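You operate a simulated robot arm through the tools that you are given. There is no shell and no other tool.

You run a simulated robot arm. Do the job below in one go: nothing can be reset, and whatever is moved stays where it is left.

JOB
Set the suckers for thin board: 55 kPa and the register at 0 mm.
Fine: free the red handle, set the regulator and stroke knobs, lock again, then one test stroke for ONE.

Only the result counts: the job must be done as asked and must still hold three seconds after the hand-in. Knocking over, shifting, dropping, spilling or breaking anything else fails it.

ROBOT AND FRAMES
A 6-joint arm with a two-finger gripper, fixed in place. Base frame: the origin is on the floor under the middle of its stand, x ahead of it, y to its left, z up. Lengths are in m, angles in degrees, forces in N, time in s.
It reaches about 1.637 m from its shoulder. Its first joint turns from -166.0 to 166.0 degrees. Payload 3.43 kg.
The tool frame sits at the grasp point between the pads (the TCP): z along the fingers, y along the line on which they close. The tips reach 0.02 m beyond it. The gripper opens to 0.19 m; its body begins 0.248 m behind the TCP.
Orientation is told as [roll, pitch, yaw] about the base's x, y, z axes, in that order, counted from this pose: with the fingers straight down and closing along the base's y, the tool's x points along the base's -x, its y along +y and its z along -z.

CONTROLS
- The arm moves only by the tool jog_arm. Its argument "increments" is a list of rows, each a list of 6 numbers: the shift along the tool's x, y, z in m, then the turn, a rotation vector about the tool's x, y, z in degrees. In form: [[tx, ty, tz, ax, ay, az], ...]. A call has 1 to 20 rows; each row is the pose to reach, as a shift and turn from the pose commanded when the call began, along the tool's axes at that moment. "claw" is the gripper command, from -1 (shut) to 1 (fully open), values between in proportion, set as the call begins (left out, the last holds). Each row takes 0.2 s and may step no farther than 0.05 m and 8.6 degrees from the row before; otherwise, or with a gripper value out of range, the whole call is refused. Where a pose cannot be reached the arm comes as near as it can. A force on the tool above 80 N (or 10 N above the force at the start of the call, whichever is more), or a blocked arm, ends the call early, and 0.2 s more pass. Each finger travels about 0.045 m/s and halts on what it meets, pressing with about 25 N; the grip force reading is that of the motor and also rises with nothing between the fingers. The clock runs only during rows and for 0.2 s after the last one: add rows that repeat a pose to give the fingers time. It gives the time, the measured TCP pose, the force on the tool (base axes), the opening and the grip force at its end, in the units of the frame above (readings bear some noise), with the torque about the TCP (base axes, N m) and any sound that the robot's microphone picked up.
- Cameras (640 x 400 px; columns grow to the right, rows downward): "scene" is fixed at [0.0499, 0.5017, 1.6021]; the picture's right is [-0.04, -1.00, 0.00], its down [-0.50, 0.02, -0.87] and it looks along [0.87, -0.04, -0.50] (base axes); focal length 256 px, centre (320, 200). "wrist" rides on the gripper at [0.07, -0.008, -0.288] in the tool frame; the picture's right is [0.12, 0.99, 0.00], its down [-0.96, 0.12, -0.25] and it looks along [-0.25, 0.03, 0.97] (tool axes); focal length 261 px, centre (320, 200). There is no depth. A picture from a camera that has moved, and an enlarged one, comes with that camera's place and axes in the base frame and with its lens.
- camera(camera): a new picture of that camera. It takes no simulated time.
- lift_body(by): slides the trunk up (or, below 0, down) by that many m; the arm rides with it, the base frame stays. It gives what a move gives, with no picture.
- enlarge(camera, box): a new picture of the part [left, top, right, bottom] of that camera's present view, enlarged. It takes no simulated time.
- job_done(): hands the job in; it is judged then, once.

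Nothing tells you positions but the pictures and the camera data. Unless the task says otherwise, let go and move clear before handing in.

The tools are called after ">>>" as a command line: name --pt "numbers of a row" for each row, then --argument value for the rest, lists and objects as JSON in quotes. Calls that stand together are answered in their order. jog_arm: Moves the arm, as the interface text tells. Its arguments: {"type":"object","properties":{"increments":{"type":"array"},"claw":{"type":"number"}},"required":["increments"]} The other tools are called the same way: lift_body (by) moves the trunk up or down; camera (camera) takes a picture; enlarge (camera, box) takes an enlarged picture of a part of a camera's view; job_done () hands the job in.

At the start:

```text
time: 0.0
tcp_pos: [0.5658, 0.1621, 1.3378]
orientation: [0.0, -0.1, 0.1]
ft_force: [0.6, 0.0, -0.3]
moment: [0.02, 0.01, 0.05]
opening: 0.19
grasp_force: 0.0
trunk travel left (down, up): [-0.175, 0.065]
```

scene: 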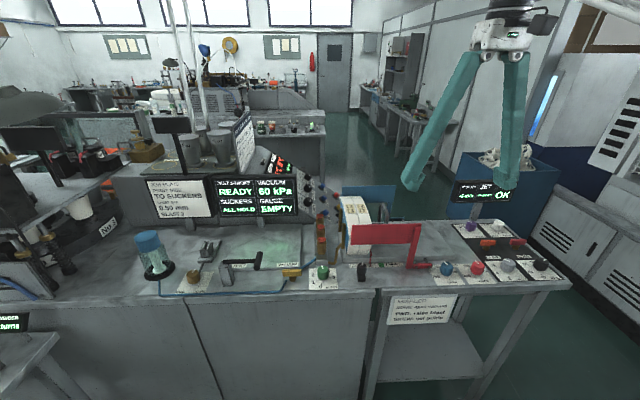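
wrist: 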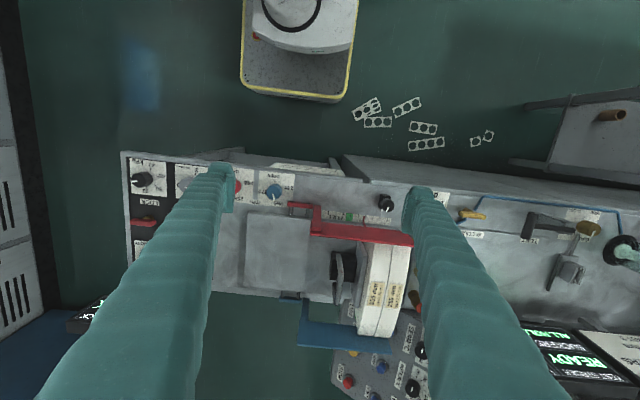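

I see a bench with a control panel, a red handle/bar, several knobs and displays. I'll look closer at the parts before moving.

>>> enlarge --camera "scene" --box '[120, 160, 340, 300]'

>>> enlarge --camera "scene" --box '[300, 170, 440, 300]'

>>> enlarge --camera "scene" --box '[420, 170, 570, 300]'

>>> enlarge --camera "scene" --box '[370, 280, 480, 340]'

>>> enlarge --camera "wrist" --box '[120, 140, 330, 290]'

>>> enlarge --camera "wrist" --box '[280, 170, 480, 300]'

>>> enlarge --camera "wrist" --box '[430, 170, 640, 300]'

>>> enlarge --camera "wrist" --box '[320, 290, 440, 400]'

```text
2.86 times, centred on (230, 230) of scene
camera zoom: at [0.0499, 0.5017, 1.6021], right [-0.04, -1.0, 0.0], down [-0.5, 0.02, -0.87], along [0.87, -0.04, -0.5], focal length 730 px, centre (577, 114)
```

zoom: 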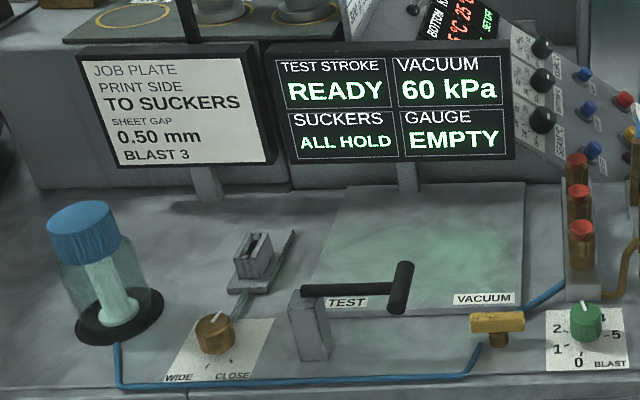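

```text
3.08 times, centred on (370, 235) of scene
camera zoom: at [0.0499, 0.5017, 1.6021], right [-0.04, -1.0, 0.0], down [-0.5, 0.02, -0.87], along [0.87, -0.04, -0.5], focal length 786 px, centre (166, 92)
```

zoom: 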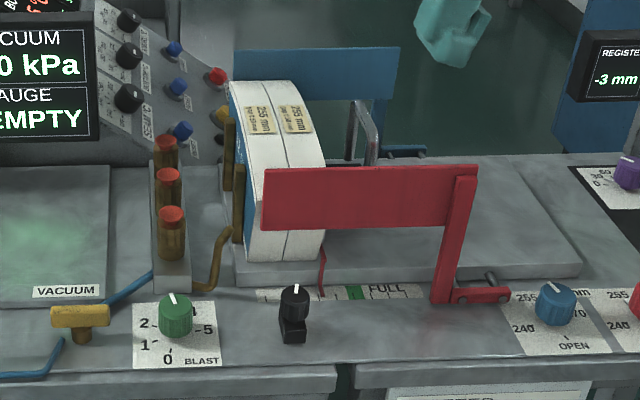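

```text
3.08 times, centred on (495, 235) of scene
camera zoom: at [0.0499, 0.5017, 1.6021], right [-0.04, -1.0, 0.0], down [-0.5, 0.02, -0.87], along [0.87, -0.04, -0.5], focal length 786 px, centre (-218, 92)
```

zoom: 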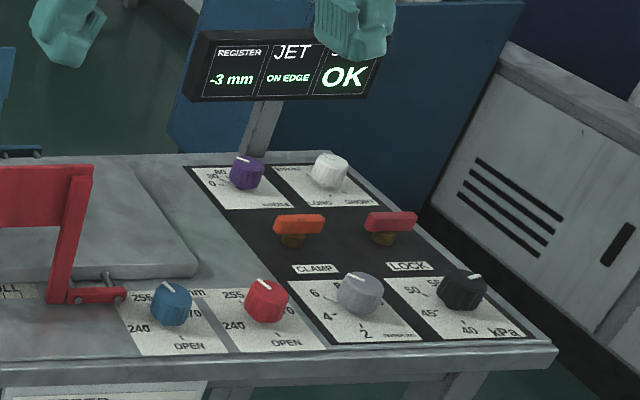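

```text
5.82 times, centred on (425, 310) of scene
camera zoom: at [0.0499, 0.5017, 1.6021], right [-0.04, -1.0, 0.0], down [-0.5, 0.02, -0.87], along [0.87, -0.04, -0.5], focal length 1486 px, centre (-291, -440)
```

zoom: 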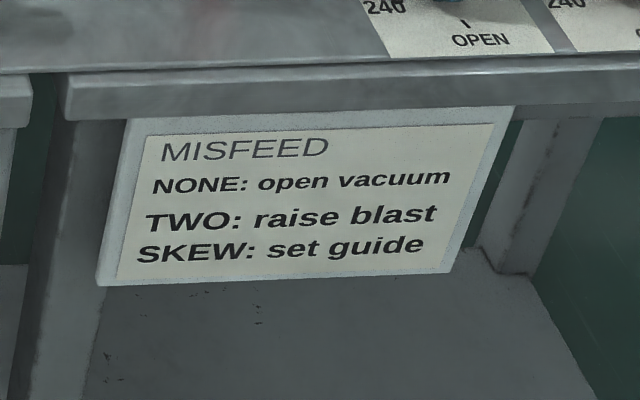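

```text
2.67 times, centred on (225, 215) of wrist
camera zoom: at [0.497, 0.1534, 1.6255], right [-0.12, 0.99, 0.0], down [0.96, 0.12, 0.25], along [0.25, 0.03, -0.97], focal length 695 px, centre (573, 160)
```

zoom: 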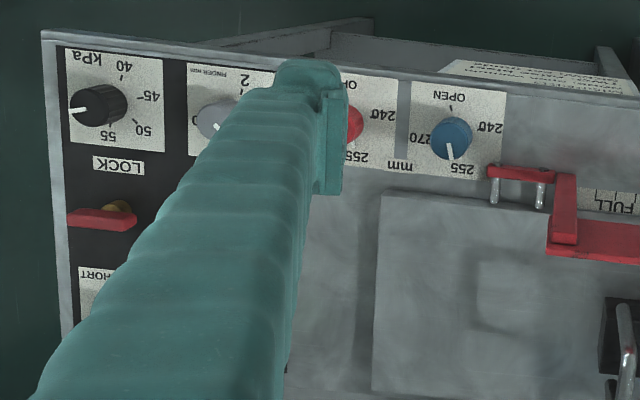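

```text
3.08 times, centred on (380, 235) of wrist
camera zoom: at [0.497, 0.1534, 1.6255], right [-0.12, 0.99, 0.0], down [0.96, 0.12, 0.25], along [0.25, 0.03, -0.97], focal length 802 px, centre (135, 92)
```

zoom: 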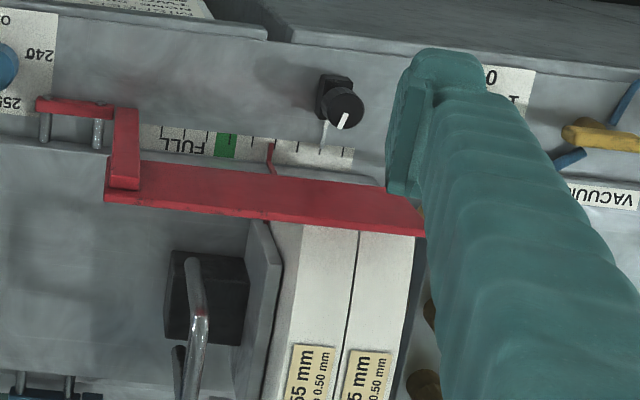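

```text
3.05 times, centred on (535, 235) of wrist
camera zoom: at [0.497, 0.1534, 1.6255], right [-0.12, 0.99, 0.0], down [0.96, 0.12, 0.25], along [0.25, 0.03, -0.97], focal length 794 px, centre (-335, 93)
```

zoom: 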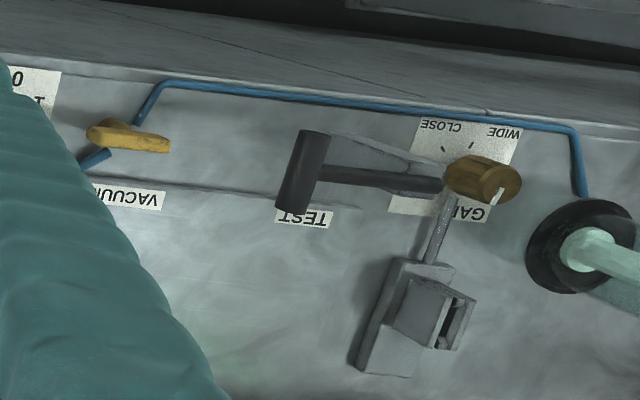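

```text
3.64 times, centred on (380, 345) of wrist
camera zoom: at [0.497, 0.1534, 1.6255], right [-0.12, 0.99, 0.0], down [0.96, 0.12, 0.25], along [0.25, 0.03, -0.97], focal length 948 px, centre (102, -327)
```

zoom: 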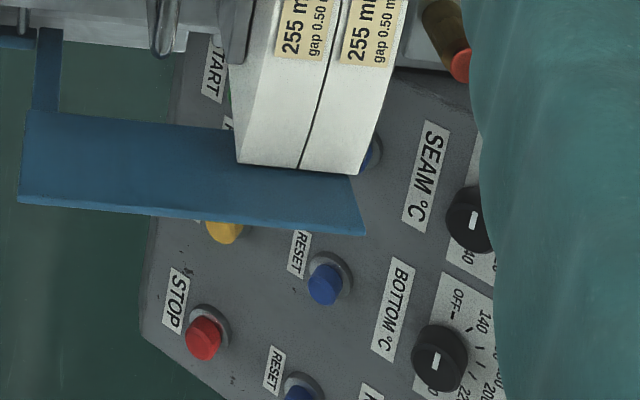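

The control panel sits at about x 0.65–0.9, y −0.1…−0.3, z ≈0.95 with the kPa knob, LOCK handle and LONG/SHORT stroke knob. I'll fly high above it for a closer look.

>>> jog_arm --pt "-0.005 -0.04 0 0 0 0" --pt "-0.01 -0.08 0 0 0 0" --pt "-0.015 -0.12 0 0 0 0" --pt "-0.02 -0.16 0 0 0 0" --pt "-0.025 -0.2 0 0 0 0" --pt "-0.03 -0.24 0 0 0 0" --pt "-0.03 -0.28 0 0 0 0" --pt "-0.03 -0.32 0 0 0 0" --pt "-0.03 -0.36 0 0 0 0"

>>> camera --camera "wrist"

>>> camera --camera "scene"

```text
time: 2.0
tcp_pos: [0.5957, -0.1985, 1.3382]
orientation: [0.0, -0.1, 0.1]
ft_force: [0.5, 1.1, 0.4]
moment: [-0.17, 0.01, -0.02]
opening: 0.1901
grasp_force: 0.1
trunk travel left (down, up): [-0.175, 0.065]
```

```text
taken
camera wrist: at [0.5264, -0.2069, 1.6254], right [-0.12, 0.99, 0.0], down [0.96, 0.12, 0.25], along [0.25, 0.03, -0.97], focal length 261 px, centre (320, 200)
```

wrist: 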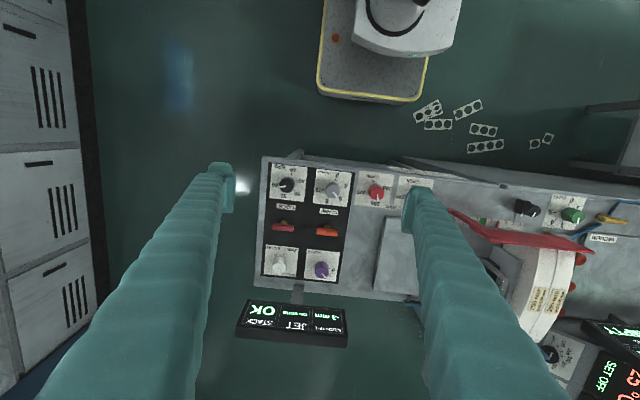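

```text
taken
```

scene: 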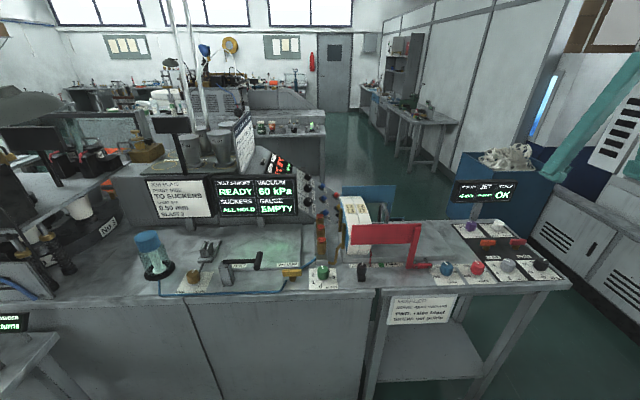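

>>> enlarge --camera "wrist" --box '[260, 155, 350, 225]'

>>> enlarge --camera "wrist" --box '[255, 215, 350, 290]'

>>> enlarge --camera "wrist" --box '[500, 180, 640, 270]'

>>> enlarge --camera "scene" --box '[440, 175, 570, 290]'

>>> enlarge --camera "scene" --box '[495, 225, 565, 285]'

>>> enlarge --camera "scene" --box '[270, 250, 350, 300]'

```text
5.71 times, centred on (305, 190) of wrist
camera zoom: at [0.5264, -0.2069, 1.6254], right [-0.12, 0.99, 0.0], down [0.96, 0.12, 0.25], along [0.25, 0.03, -0.97], focal length 1489 px, centre (406, 257)
```

zoom: 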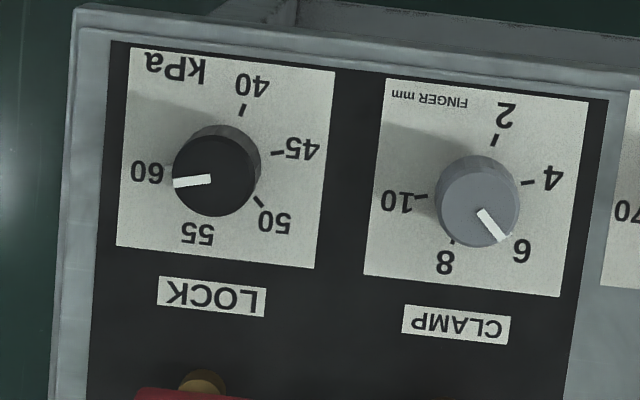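

```text
5.33 times, centred on (302, 252) of wrist
camera zoom: at [0.5264, -0.2069, 1.6254], right [-0.12, 0.99, 0.0], down [0.96, 0.12, 0.25], along [0.25, 0.03, -0.97], focal length 1390 px, centre (413, -80)
```

zoom: 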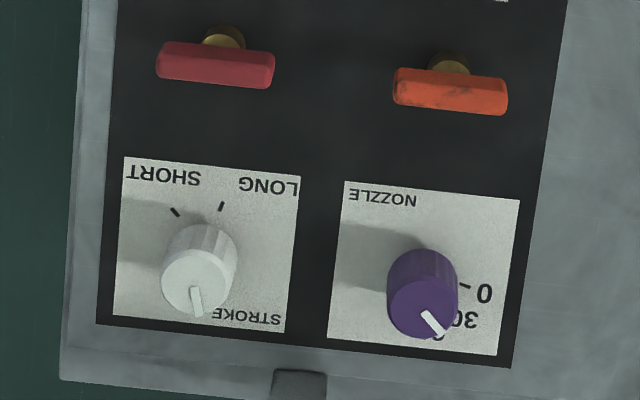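

```text
4.44 times, centred on (570, 225) of wrist
camera zoom: at [0.5264, -0.2069, 1.6254], right [-0.12, 0.99, 0.0], down [0.96, 0.12, 0.25], along [0.25, 0.03, -0.97], focal length 1158 px, centre (-791, 89)
```

zoom: 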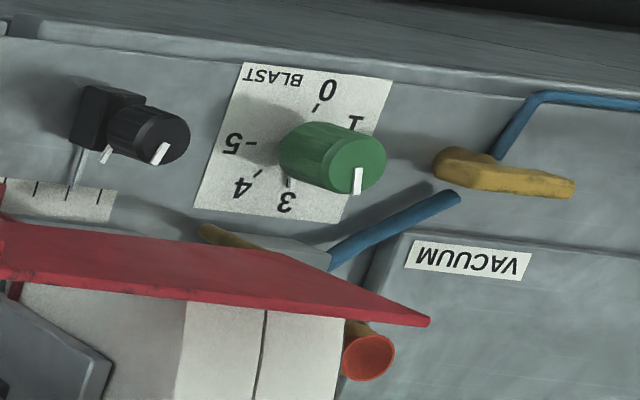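

```text
3.48 times, centred on (505, 232) of scene
camera zoom: at [0.0499, 0.5017, 1.6021], right [-0.04, -1.0, 0.0], down [-0.5, 0.02, -0.87], along [0.87, -0.04, -0.5], focal length 888 px, centre (-324, 87)
```

zoom: 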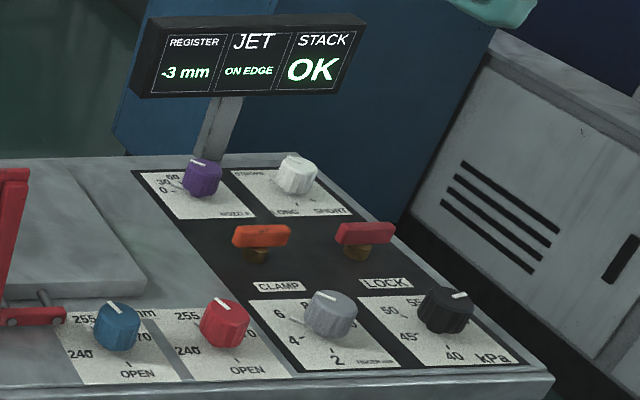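

```text
6.67 times, centred on (530, 255) of scene
camera zoom: at [0.0499, 0.5017, 1.6021], right [-0.04, -1.0, 0.0], down [-0.5, 0.02, -0.87], along [0.87, -0.04, -0.5], focal length 1703 px, centre (-1080, -167)
```

zoom: 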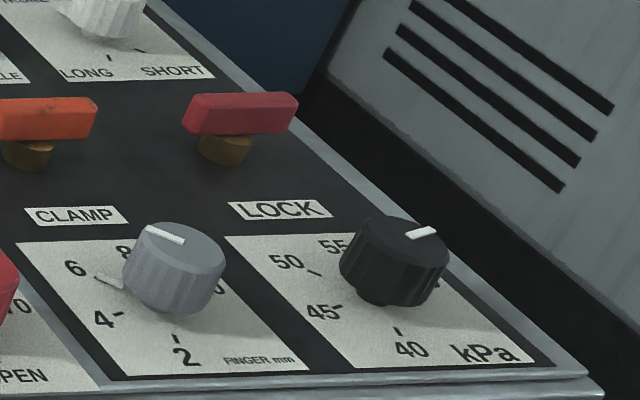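

```text
8.00 times, centred on (310, 275) of scene
camera zoom: at [0.0499, 0.5017, 1.6021], right [-0.04, -1.0, 0.0], down [-0.5, 0.02, -0.87], along [0.87, -0.04, -0.5], focal length 2044 px, centre (400, -400)
```

zoom: 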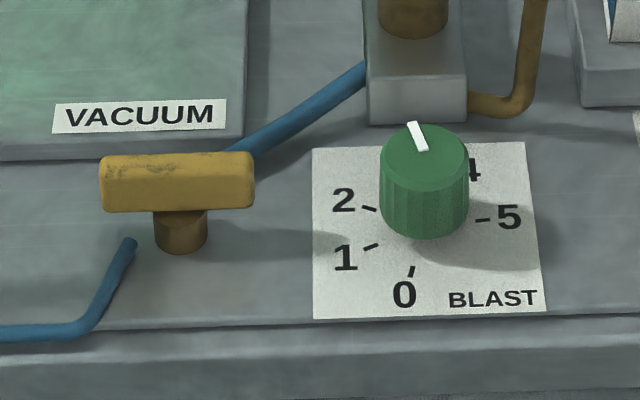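

The kPa knob points at 60, BLAST is at 3 and the stroke knob points backward with the register at −3 mm. I need the finger shape and the vacuum valve state, so I'll close the gripper partway and look.

>>> jog_arm --pt "0 0.05 0 0 0 0" --pt "0 0.1 0 0 0 0" --pt "0 0.15 0 0 0 0" --pt "0 0.2 0 0 0 0" --pt "0 0.25 0 0 0 0" --pt "0 0.3 0 0 0 0" --pt "0 0.35 0 0 0 0" --pt "0 0.4 0 0 0 0" --pt "0 0.45 0 0 0 0" --pt "0 0.5 0 0 0 0" --pt "0 0.55 0 0 0 0" --pt "0 0.6 0 0 0 0" --claw -0.3

>>> camera --camera "wrist"

>>> camera --camera "scene"

```text
time: 4.6
tcp_pos: [0.5921, 0.399, 1.3231]
orientation: [0.2, -0.2, 0.0]
ft_force: [0.2, -0.3, -0.4]
moment: [0.19, -0.03, 0.03]
opening: 0.0663
grasp_force: 0.0
out of reach, approached as far as the arm can: row 11, 12
trunk travel left (down, up): [-0.175, 0.065]
```

```text
taken
camera wrist: at [0.5212, 0.3895, 1.6107], right [-0.12, 0.99, 0.0], down [0.96, 0.11, 0.25], along [0.25, 0.03, -0.97], focal length 261 px, centre (320, 200)
```

wrist: 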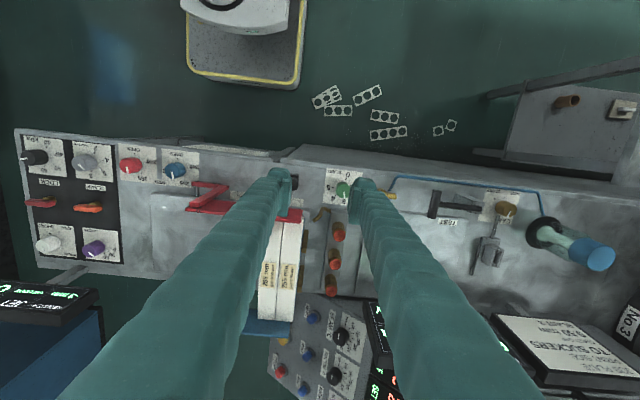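

```text
taken
```

scene: 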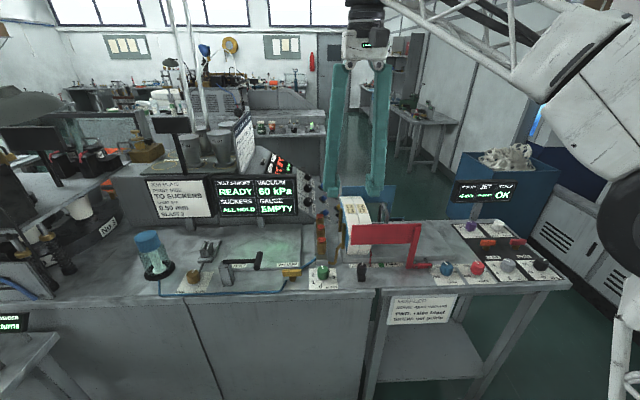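

>>> enlarge --camera "scene" --box '[310, 90, 420, 210]'

>>> enlarge --camera "wrist" --box '[255, 150, 400, 240]'

>>> enlarge --camera "wrist" --box '[320, 165, 480, 265]'

>>> enlarge --camera "wrist" --box '[410, 160, 640, 300]'

>>> enlarge --camera "wrist" --box '[10, 120, 130, 275]'

```text
3.33 times, centred on (365, 150) of scene
camera zoom: at [0.0499, 0.5017, 1.6021], right [-0.04, -1.0, 0.0], down [-0.5, 0.02, -0.87], along [0.87, -0.04, -0.5], focal length 852 px, centre (170, 367)
```

zoom: 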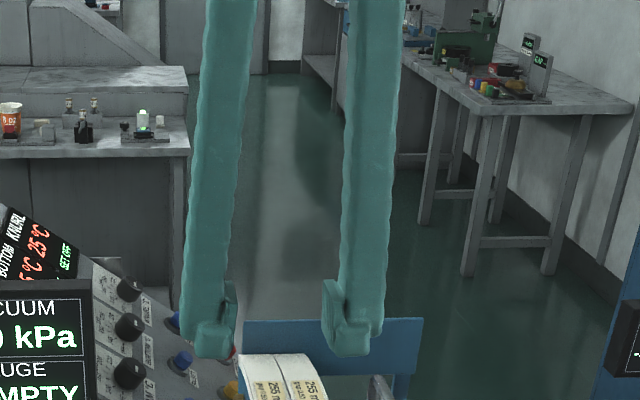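

```text
4.41 times, centred on (328, 195) of wrist
camera zoom: at [0.5212, 0.3895, 1.6107], right [-0.12, 0.99, 0.0], down [0.96, 0.11, 0.25], along [0.25, 0.03, -0.97], focal length 1150 px, centre (287, 222)
```

zoom: 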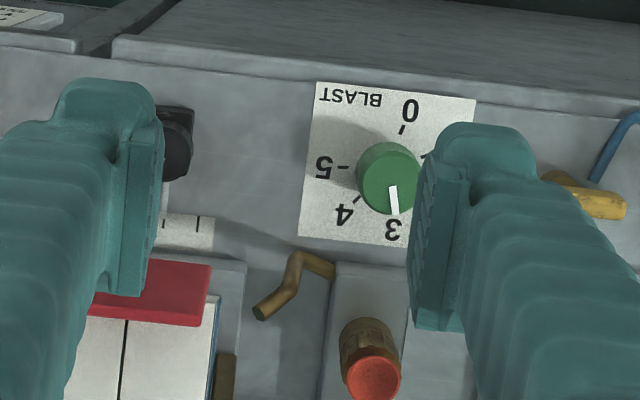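

```text
4.00 times, centred on (400, 215) of wrist
camera zoom: at [0.5212, 0.3895, 1.6107], right [-0.12, 0.99, 0.0], down [0.96, 0.11, 0.25], along [0.25, 0.03, -0.97], focal length 1043 px, centre (0, 140)
```

zoom: 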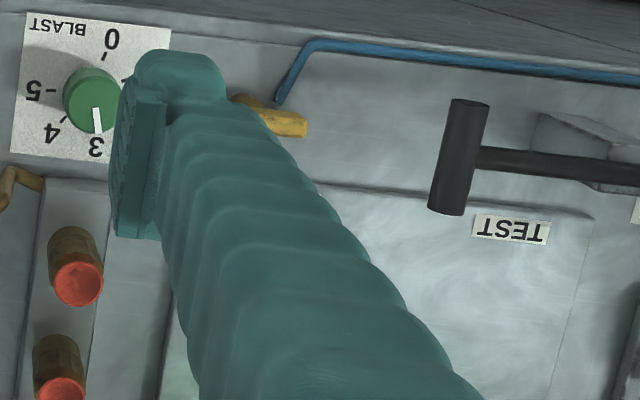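

```text
2.78 times, centred on (525, 230) of wrist
camera zoom: at [0.5212, 0.3895, 1.6107], right [-0.12, 0.99, 0.0], down [0.96, 0.11, 0.25], along [0.25, 0.03, -0.97], focal length 725 px, centre (-250, 116)
```

zoom: 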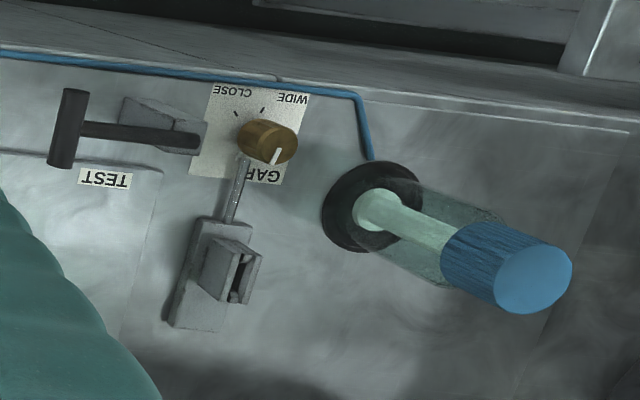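

```text
2.58 times, centred on (70, 198) of wrist
camera zoom: at [0.5212, 0.3895, 1.6107], right [-0.12, 0.99, 0.0], down [0.96, 0.11, 0.25], along [0.25, 0.03, -0.97], focal length 673 px, centre (965, 206)
```

zoom: 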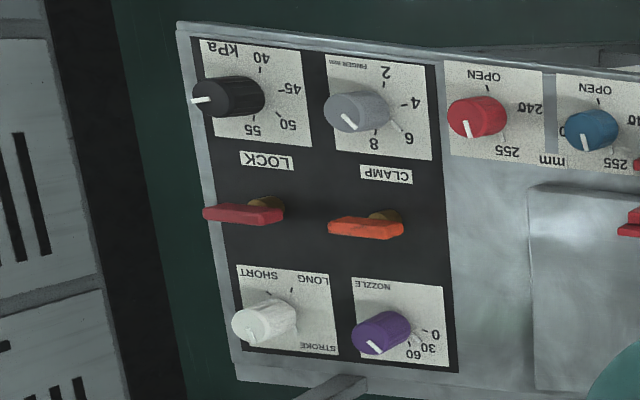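

>>> enlarge --camera "scene" --box '[340, 240, 440, 300]'

>>> enlarge --camera "scene" --box '[175, 235, 305, 300]'

>>> enlarge --camera "scene" --box '[0, 200, 130, 340]'

>>> enlarge --camera "scene" --box '[140, 170, 300, 225]'

```text
6.40 times, centred on (390, 270) of scene
camera zoom: at [0.0499, 0.5017, 1.6021], right [-0.04, -1.0, 0.0], down [-0.5, 0.02, -0.87], along [0.87, -0.04, -0.5], focal length 1635 px, centre (-128, -248)
```

zoom: 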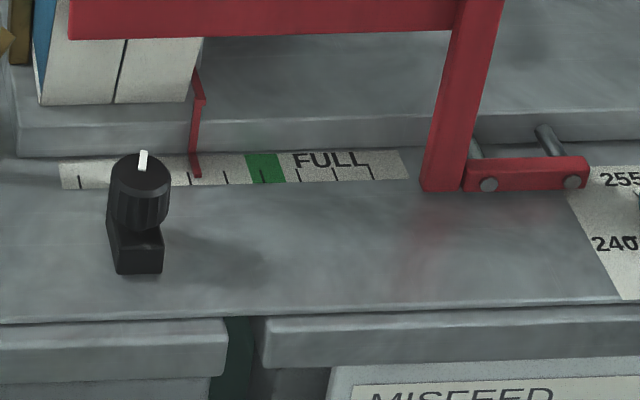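

```text
4.92 times, centred on (240, 268) of scene
camera zoom: at [0.0499, 0.5017, 1.6021], right [-0.04, -1.0, 0.0], down [-0.5, 0.02, -0.87], along [0.87, -0.04, -0.5], focal length 1258 px, centre (714, -132)
```

zoom: 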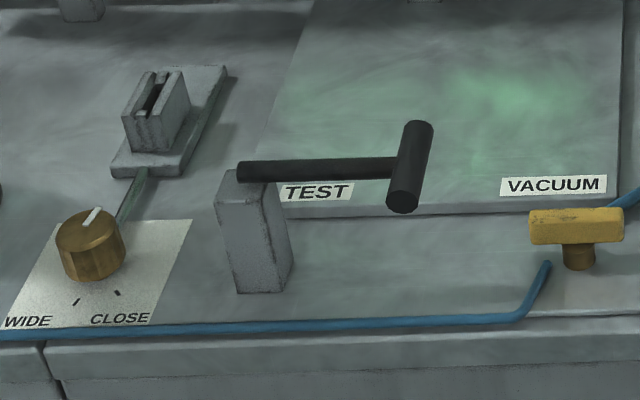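

```text
2.86 times, centred on (65, 270) of scene
camera zoom: at [0.0499, 0.5017, 1.6021], right [-0.04, -1.0, 0.0], down [-0.5, 0.02, -0.87], along [0.87, -0.04, -0.5], focal length 730 px, centre (1049, 0)
```

zoom: 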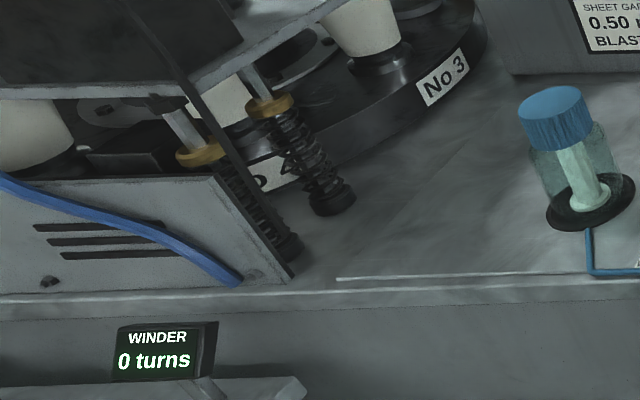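

```text
4.00 times, centred on (220, 198) of scene
camera zoom: at [0.0499, 0.5017, 1.6021], right [-0.04, -1.0, 0.0], down [-0.5, 0.02, -0.87], along [0.87, -0.04, -0.5], focal length 1022 px, centre (720, 210)
```

zoom: 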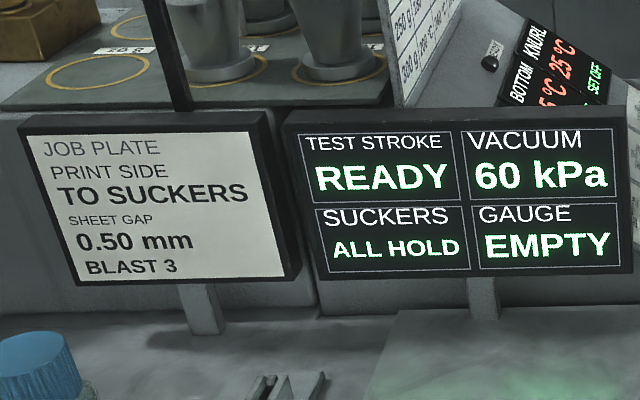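

The fingers are about 4 cm thick, so they fit between the knobs with a small opening. I'll go back over the LOCK handle (about x 0.766, y −0.272) for a close look.

>>> jog_arm --pt "-0.007 -0.0447 0.0047 0 0 0" --pt "-0.014 -0.0893 0.0093 0 0 0" --pt "-0.021 -0.134 0.014 0 0 0" --pt "-0.028 -0.1787 0.0187 0 0 0" --pt "-0.035 -0.2233 0.0233 0 0 0" --pt "-0.042 -0.268 0.028 0 0 0" --pt "-0.049 -0.3127 0.0327 0 0 0" --pt "-0.056 -0.3573 0.0373 0 0 0" --pt "-0.063 -0.402 0.042 0 0 0" --pt "-0.07 -0.4467 0.0467 0 0 0" --pt "-0.077 -0.4913 0.0513 0 0 0" --pt "-0.084 -0.536 0.056 0 0 0" --pt "-0.091 -0.5807 0.0607 0 0 0" --pt "-0.098 -0.6253 0.0653 0 0 0" --pt "-0.105 -0.67 0.07 0 0 0"

>>> camera --camera "wrist"

>>> camera --camera "scene"

```text
time: 7.8
tcp_pos: [0.6962, -0.272, 1.2528]
orientation: [0.0, 0.0, 0.1]
ft_force: [0.2, 0.6, 0.7]
moment: [-0.18, -0.07, 0.03]
opening: 0.0664
grasp_force: 0.1
trunk travel left (down, up): [-0.175, 0.065]
```

```text
taken
camera wrist: at [0.6276, -0.2796, 1.5406], right [-0.12, 0.99, 0.0], down [0.96, 0.12, 0.25], along [0.25, 0.03, -0.97], focal length 261 px, centre (320, 200)
```

wrist: 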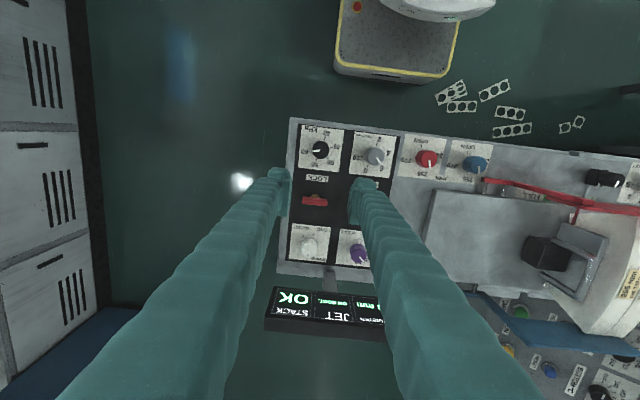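

```text
taken
```

scene: 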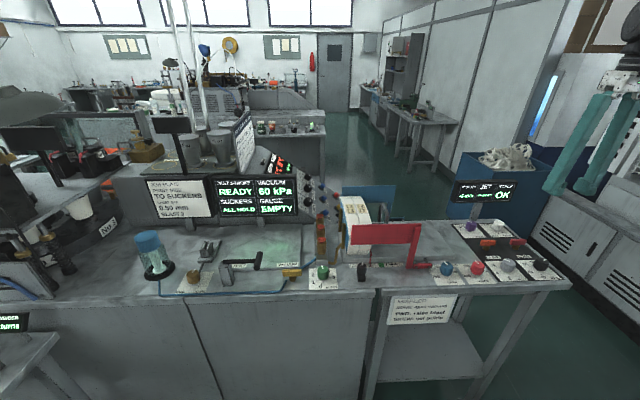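

>>> enlarge --camera "wrist" --box '[280, 110, 400, 200]'

>>> enlarge --camera "wrist" --box '[270, 165, 390, 275]'

>>> enlarge --camera "wrist" --box '[255, 270, 400, 350]'

```text
4.44 times, centred on (340, 155) of wrist
camera zoom: at [0.6276, -0.2796, 1.5406], right [-0.12, 0.99, 0.0], down [0.96, 0.12, 0.25], along [0.25, 0.03, -0.97], focal length 1158 px, centre (231, 400)
```

zoom: 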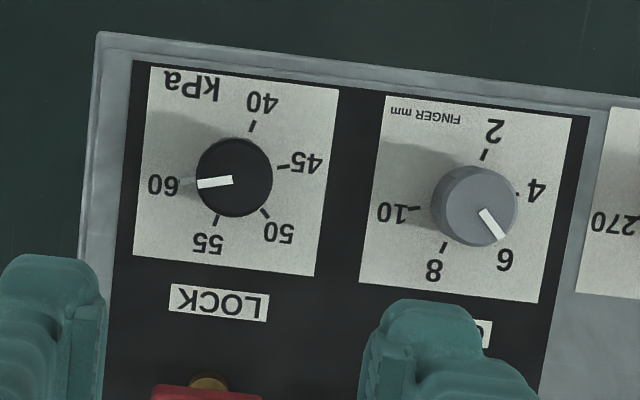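

```text
3.64 times, centred on (330, 220) of wrist
camera zoom: at [0.6276, -0.2796, 1.5406], right [-0.12, 0.99, 0.0], down [0.96, 0.12, 0.25], along [0.25, 0.03, -0.97], focal length 948 px, centre (284, 127)
```

zoom: 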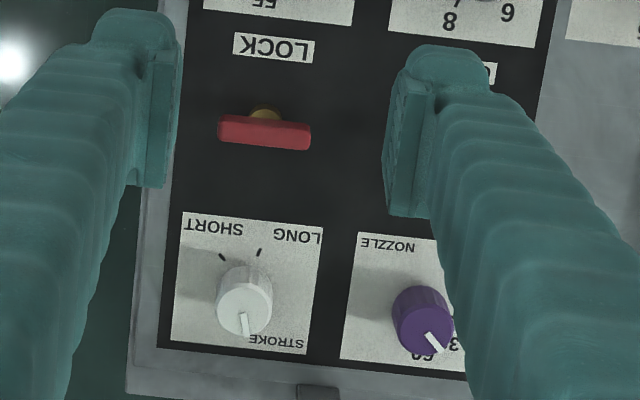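

```text
4.41 times, centred on (328, 310) of wrist
camera zoom: at [0.6276, -0.2796, 1.5406], right [-0.12, 0.99, 0.0], down [0.96, 0.12, 0.25], along [0.25, 0.03, -0.97], focal length 1150 px, centre (287, -286)
```

zoom: 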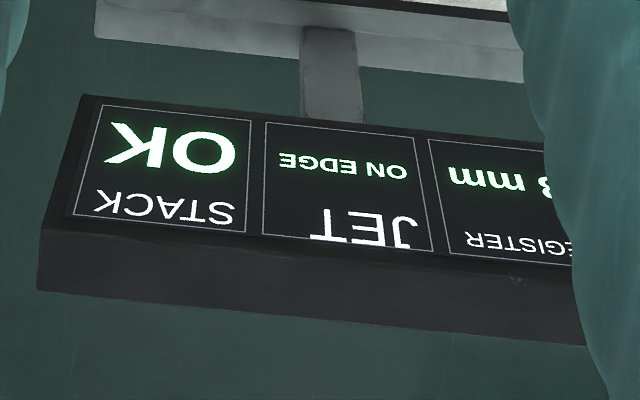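

The panel lines up with the base axes: LOCK bar about (0.772, −0.274), kPa knob (0.663, −0.274), stroke knob (0.888, −0.273), panel top z≈0.963. I'll turn the gripper −90° above the LOCK bar and narrow the opening.

>>> jog_arm --pt "-0.007 0 0 0 0 8.2" --pt "-0.014 0 0 0 0 16.4" --pt "-0.021 0 0 0 0 24.6" --pt "-0.028 0 0 0 0 32.8" --pt "-0.035 0 0 0 0 41" --pt "-0.042 0 0 0 0 49.2" --pt "-0.049 -0.001 0 0 0 57.4" --pt "-0.056 -0.001 0 0 0 65.6" --pt "-0.063 -0.002 0 0 0 73.8" --pt "-0.07 -0.002 0 0 0 82" --pt "-0.076 -0.002 0 0 0 90" --claw -0.45

>>> camera --camera "wrist"

>>> camera --camera "scene"

```text
time: 10.2
tcp_pos: [0.7728, -0.2742, 1.2522]
orientation: [0.0, 0.0, -90.1]
ft_force: [0.8, 0.5, 0.1]
moment: [0.01, -0.05, -0.01]
opening: 0.0522
grasp_force: 0.1
trunk travel left (down, up): [-0.175, 0.065]
```

```text
taken
camera wrist: at [0.766, -0.2031, 1.5398], right [0.99, 0.12, 0.0], down [0.11, -0.96, 0.25], along [0.03, -0.25, -0.97], focal length 261 px, centre (320, 200)
```

wrist: 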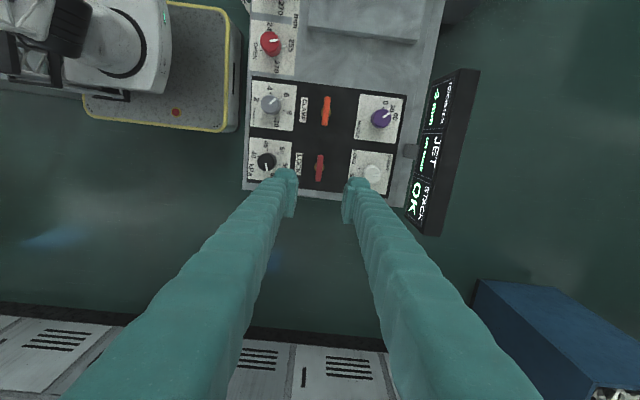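

```text
taken
```

scene: 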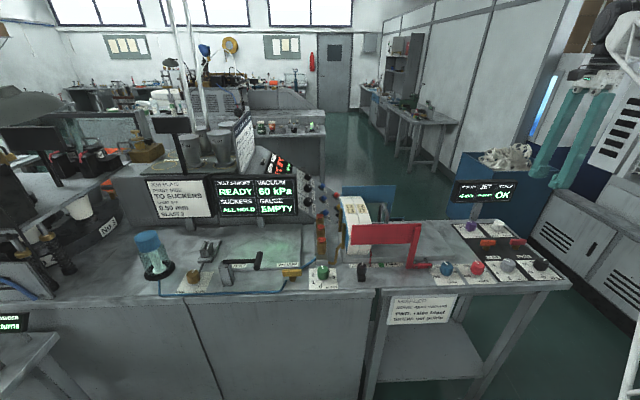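

>>> enlarge --camera "wrist" --box '[240, 75, 410, 205]'

>>> enlarge --camera "wrist" --box '[280, 130, 370, 220]'

```text
3.08 times, centred on (325, 140) of wrist
camera zoom: at [0.766, -0.2031, 1.5398], right [0.99, 0.12, 0.0], down [0.11, -0.96, 0.25], along [0.03, -0.25, -0.97], focal length 802 px, centre (305, 385)
```

zoom: 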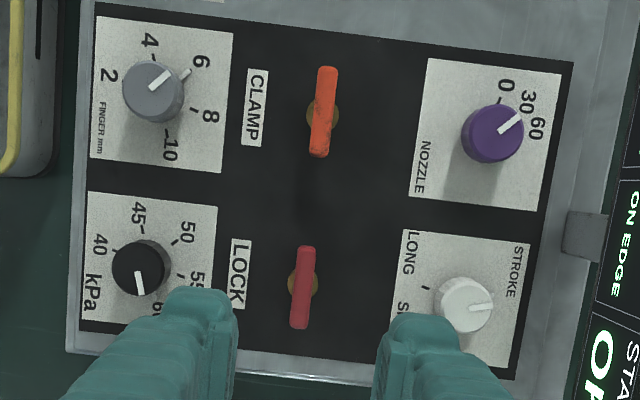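

```text
4.44 times, centred on (325, 175) of wrist
camera zoom: at [0.766, -0.2031, 1.5398], right [0.99, 0.12, 0.0], down [0.11, -0.96, 0.25], along [0.03, -0.25, -0.97], focal length 1158 px, centre (298, 311)
```

zoom: 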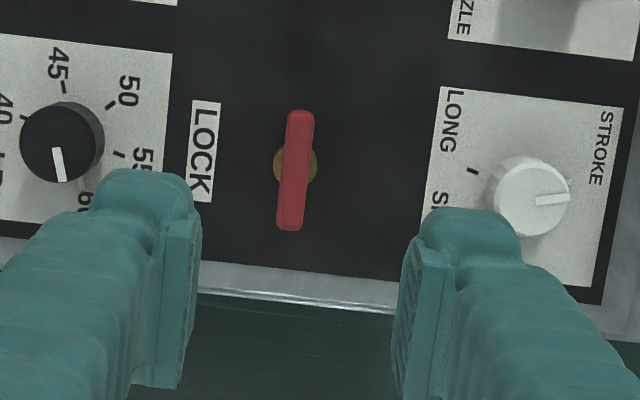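

LOCK bar center is at about (0.7735, −0.2745), well under the TCP. I descend with the fingers either side of the bar.

>>> jog_arm --pt "0 0 0.045 0 0 0" --pt "0 0 0.09 0 0 0" --pt "0 0 0.135 0 0 0" --pt "0 0 0.175 0 0 0" --pt "0 0 0.205 0 0 0" --pt "0 0 0.225 0 0 0" --pt "0 0 0.24 0 0 0"

>>> camera --camera "scene"

>>> enlarge --camera "scene" --box '[440, 160, 570, 290]'

>>> camera --camera "wrist"

```text
time: 11.8
tcp_pos: [0.7734, -0.2741, 1.0115]
orientation: [0.0, -0.1, -90.0]
ft_force: [-0.2, 0.0, 0.7]
moment: [-0.03, -0.05, -0.05]
opening: 0.052
grasp_force: 0.0
trunk travel left (down, up): [-0.175, 0.065]
```

```text
taken
```

scene: 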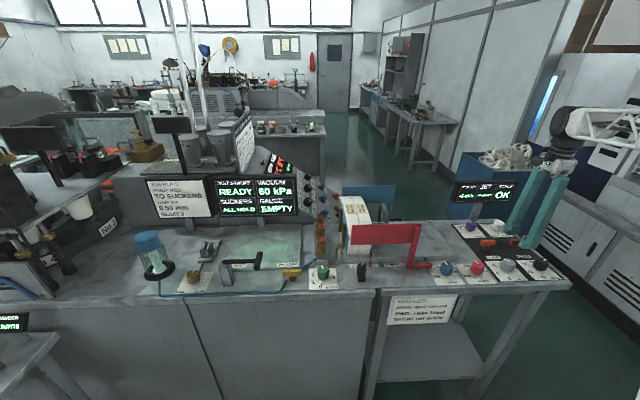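

```text
3.08 times, centred on (505, 225) of scene
camera zoom: at [0.0499, 0.5017, 1.6021], right [-0.04, -1.0, 0.0], down [-0.5, 0.02, -0.87], along [0.87, -0.04, -0.5], focal length 786 px, centre (-249, 123)
```

zoom: 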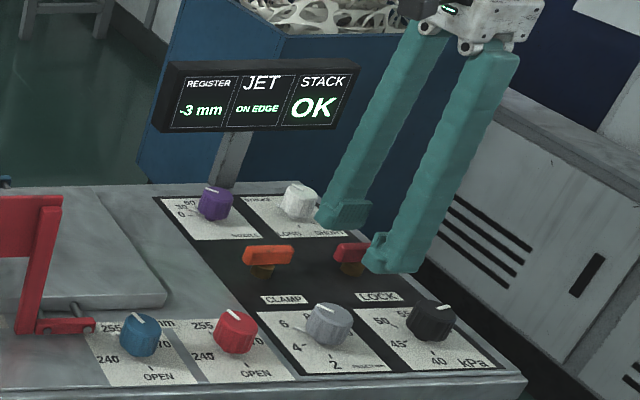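

```text
taken
camera wrist: at [0.7663, -0.2033, 1.2995], right [0.99, 0.12, 0.0], down [0.12, -0.96, 0.25], along [0.03, -0.25, -0.97], focal length 261 px, centre (320, 200)
```

wrist: 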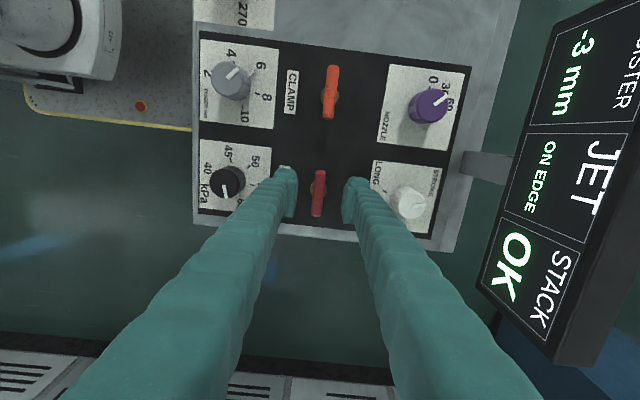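

The fingers straddle the bar. I go down another 17 mm and close on it.

>>> jog_arm --pt "0 0 0.008 0 0 0" --pt "0 0 0.014 0 0 0" --pt "0 0 0.017 0 0 0"

>>> jog_arm --pt "0 0 0 0 0 0" --pt "0 0 0 0 0 0" --pt "0 0 0 0 0 0" --pt "0 0 0 0 0 0" --claw -1

>>> enlarge --camera "scene" --box '[470, 190, 570, 290]'

>>> enlarge --camera "wrist" --box '[260, 140, 380, 230]'

```text
time: 12.6
tcp_pos: [0.7736, -0.2746, 0.9946]
orientation: [0.0, -0.1, -90.0]
ft_force: [0.1, 0.7, -0.5]
moment: [0.04, 0.0, -0.02]
opening: 0.052
grasp_force: 0.0
trunk travel left (down, up): [-0.175, 0.065]
```

```text
time: 13.6
tcp_pos: [0.7726, -0.2735, 0.9957]
orientation: [0.0, -0.1, -90.0]
ft_force: [-17.5, 3.2, -4.8]
moment: [0.1, 0.11, 0.0]
opening: 0.0121
grasp_force: 43.6
trunk travel left (down, up): [-0.175, 0.065]
```

```text
4.00 times, centred on (520, 240) of scene
camera zoom: at [0.0499, 0.5017, 1.6021], right [-0.04, -1.0, 0.0], down [-0.5, 0.02, -0.87], along [0.87, -0.04, -0.5], focal length 1022 px, centre (-480, 40)
```

zoom: 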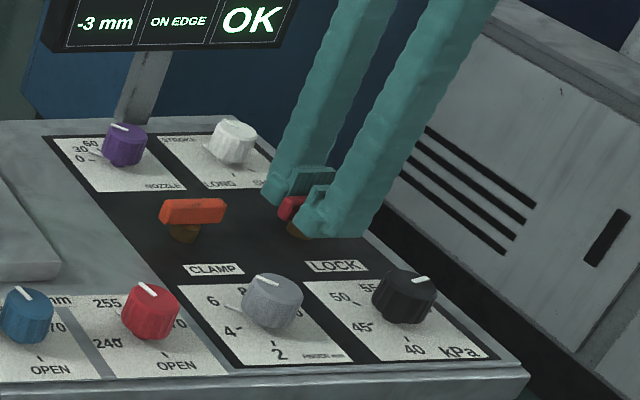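

```text
4.44 times, centred on (320, 185) of wrist
camera zoom: at [0.7649, -0.2034, 1.2825], right [0.99, 0.12, 0.0], down [0.12, -0.96, 0.25], along [0.03, -0.25, -0.97], focal length 1158 px, centre (320, 267)
```

zoom: 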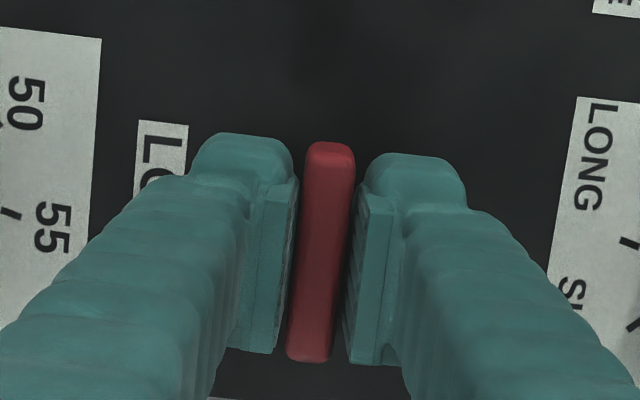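

I have the bar (12 mm, 44 N). I relieve the sideways load slightly and try a small counter-clockwise turn while watching the torque.

>>> jog_arm --pt "0 -0.0012 0 0 0 0" --pt "0 -0.0012 0 0 0 0"

>>> jog_arm --pt "0 0 0 0 0 -3" --pt "0 0 0 0 0 -6" --pt "0 0 0 0 0 -6"

>>> enlarge --camera "wrist" --box '[260, 140, 380, 230]'

```text
time: 14.2
tcp_pos: [0.7718, -0.2736, 0.9956]
orientation: [0.0, 0.0, -90.1]
ft_force: [-13.0, 3.0, -8.5]
moment: [0.08, 0.1, 0.04]
opening: 0.0122
grasp_force: 44.6
trunk travel left (down, up): [-0.175, 0.065]
```

```text
time: 15.0
tcp_pos: [0.7722, -0.2751, 0.995]
orientation: [-0.1, 0.0, -84.0]
ft_force: [-14.2, 0.7, -13.9]
moment: [-0.13, 0.17, 0.02]
opening: 0.0121
grasp_force: 45.1
trunk travel left (down, up): [-0.175, 0.065]
```

```text
4.44 times, centred on (320, 185) of wrist
camera zoom: at [0.7572, -0.2046, 1.2825], right [0.97, 0.22, 0.0], down [0.22, -0.94, 0.25], along [0.05, -0.24, -0.97], focal length 1158 px, centre (320, 267)
```

zoom: 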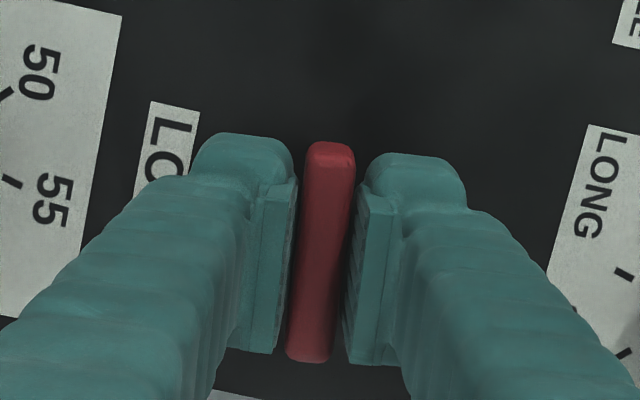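

The bar follows freely counter-clockwise. I continue the turn in stages.

>>> jog_arm --pt "0 0 0 0 0 -7" --pt "0 0 0 0 0 -14" --pt "0 0 0 0 0 -21" --pt "0 0 0 0 0 -28" --pt "0 0 0 0 0 -35" --pt "0 0 0 0 0 -39"

>>> camera --camera "scene"

>>> enlarge --camera "wrist" --box '[260, 140, 380, 230]'

```text
time: 16.4
tcp_pos: [0.7713, -0.2746, 0.9952]
orientation: [0.0, 0.0, -44.9]
ft_force: [-23.4, 1.7, -20.5]
moment: [0.04, 0.22, -0.04]
opening: 0.0121
grasp_force: 44.9
trunk travel left (down, up): [-0.175, 0.065]
```

```text
taken
```

scene: 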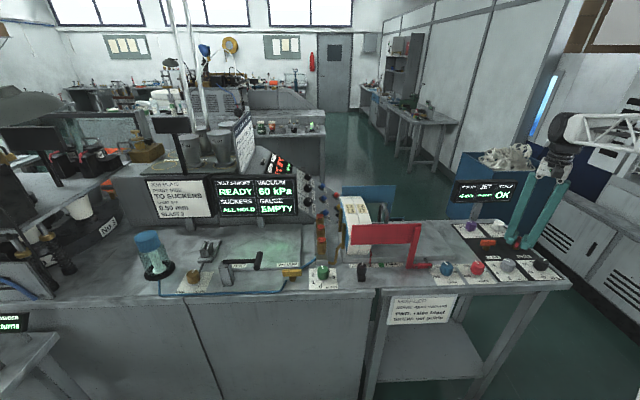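

```text
4.44 times, centred on (320, 185) of wrist
camera zoom: at [0.7169, -0.2303, 1.2826], right [0.62, 0.79, 0.0], down [0.76, -0.6, 0.25], along [0.19, -0.15, -0.97], focal length 1158 px, centre (320, 267)
```

zoom: 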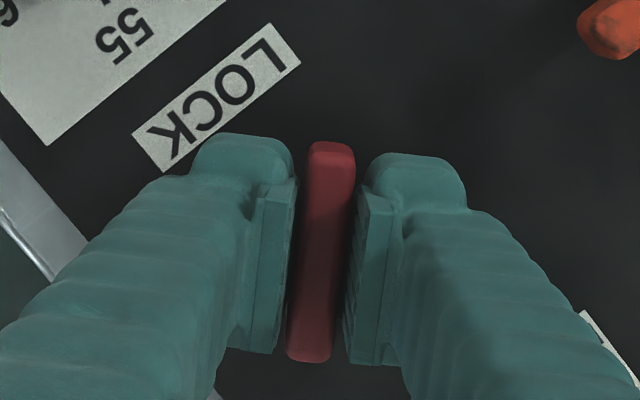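

>>> jog_arm --pt "0.001 -0.001 0.001 0 0 0" --pt "0.001 -0.001 0.001 0 0 -7" --pt "0.001 -0.001 0.001 0 0 -14" --pt "0.001 -0.001 0.001 0 0 -21" --pt "0.001 -0.001 0.001 0 0 -28"

>>> enlarge --camera "wrist" --box '[260, 140, 380, 230]'

```text
time: 17.6
tcp_pos: [0.7709, -0.2753, 0.9942]
orientation: [0.0, -0.1, -16.9]
ft_force: [0.9, -5.0, 2.1]
moment: [-0.11, -0.17, -0.04]
opening: 0.0119
grasp_force: 44.9
trunk travel left (down, up): [-0.175, 0.065]
```

```text
4.44 times, centred on (320, 185) of wrist
camera zoom: at [0.7018, -0.2616, 1.2825], right [0.17, 0.98, 0.0], down [0.95, -0.17, 0.25], along [0.25, -0.04, -0.97], focal length 1158 px, centre (320, 267)
```

zoom: 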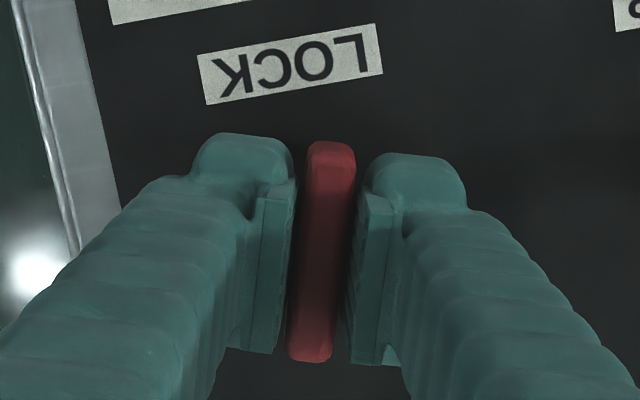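

>>> jog_arm --pt "0 0 0 0 0 -5" --pt "0 0 0 0 0 -10" --pt "0 0 0 0 0 -14"

>>> jog_arm --pt "0 0 0 0 0 -3" --pt "0 0 0 0 0 -3"

>>> enlarge --camera "wrist" --box '[260, 140, 380, 230]'

```text
time: 18.4
tcp_pos: [0.7708, -0.2743, 0.9947]
orientation: [0.0, -0.1, -3.0]
ft_force: [7.8, -10.6, 12.8]
moment: [-0.13, -0.26, -0.02]
opening: 0.0117
grasp_force: 45.0
trunk travel left (down, up): [-0.175, 0.065]
```

```text
time: 19.0
tcp_pos: [0.7718, -0.2752, 0.9955]
orientation: [0.0, -0.1, 0.0]
ft_force: [12.3, -14.6, 20.2]
moment: [-0.15, -0.06, -0.03]
opening: 0.0121
grasp_force: 45.3
trunk travel left (down, up): [-0.175, 0.065]
```

```text
4.44 times, centred on (320, 185) of wrist
camera zoom: at [0.7013, -0.2827, 1.2825], right [-0.12, 0.99, 0.0], down [0.96, 0.12, 0.25], along [0.25, 0.03, -0.97], focal length 1158 px, centre (320, 267)
```

zoom: 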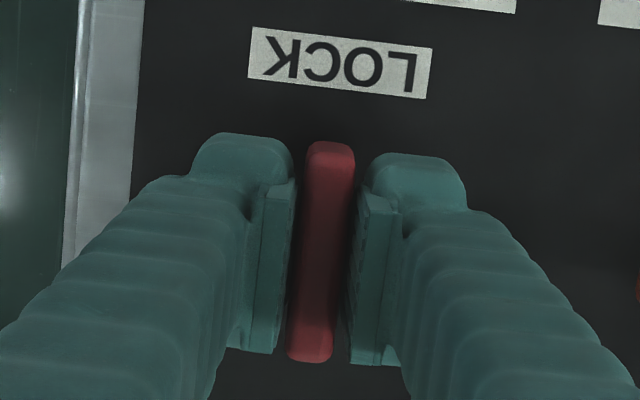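

The LOCK bar is turned 90°. I open the fingers and lift clear to check it stays.

>>> jog_arm --pt "0 0 0 0 0 0" --pt "0 0 0 0 0 0" --pt "0 0 0 0 0 0" --pt "0 0 -0.03 0 0 0" --pt "0 0 -0.07 0 0 0" --pt "0 0 -0.11 0 0 0" --claw -0.45

>>> camera --camera "wrist"

>>> camera --camera "scene"

```text
time: 20.4
tcp_pos: [0.7728, -0.274, 1.1049]
orientation: [0.0, 0.1, 0.0]
ft_force: [0.7, -0.2, 0.7]
moment: [0.02, 0.05, 0.02]
opening: 0.0521
grasp_force: 0.0
trunk travel left (down, up): [-0.175, 0.065]
```

```text
taken
camera wrist: at [0.7026, -0.2818, 1.3922], right [-0.12, 0.99, 0.0], down [0.96, 0.12, 0.25], along [0.25, 0.03, -0.97], focal length 261 px, centre (320, 200)
```

wrist: 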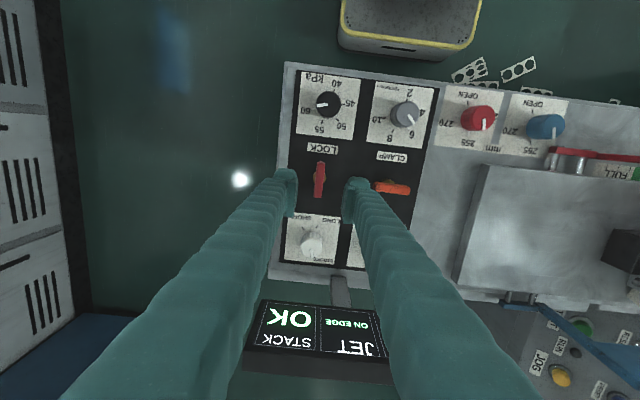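

```text
taken
```

scene: 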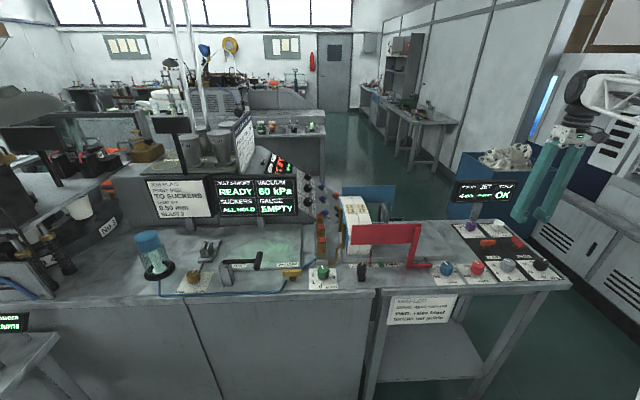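

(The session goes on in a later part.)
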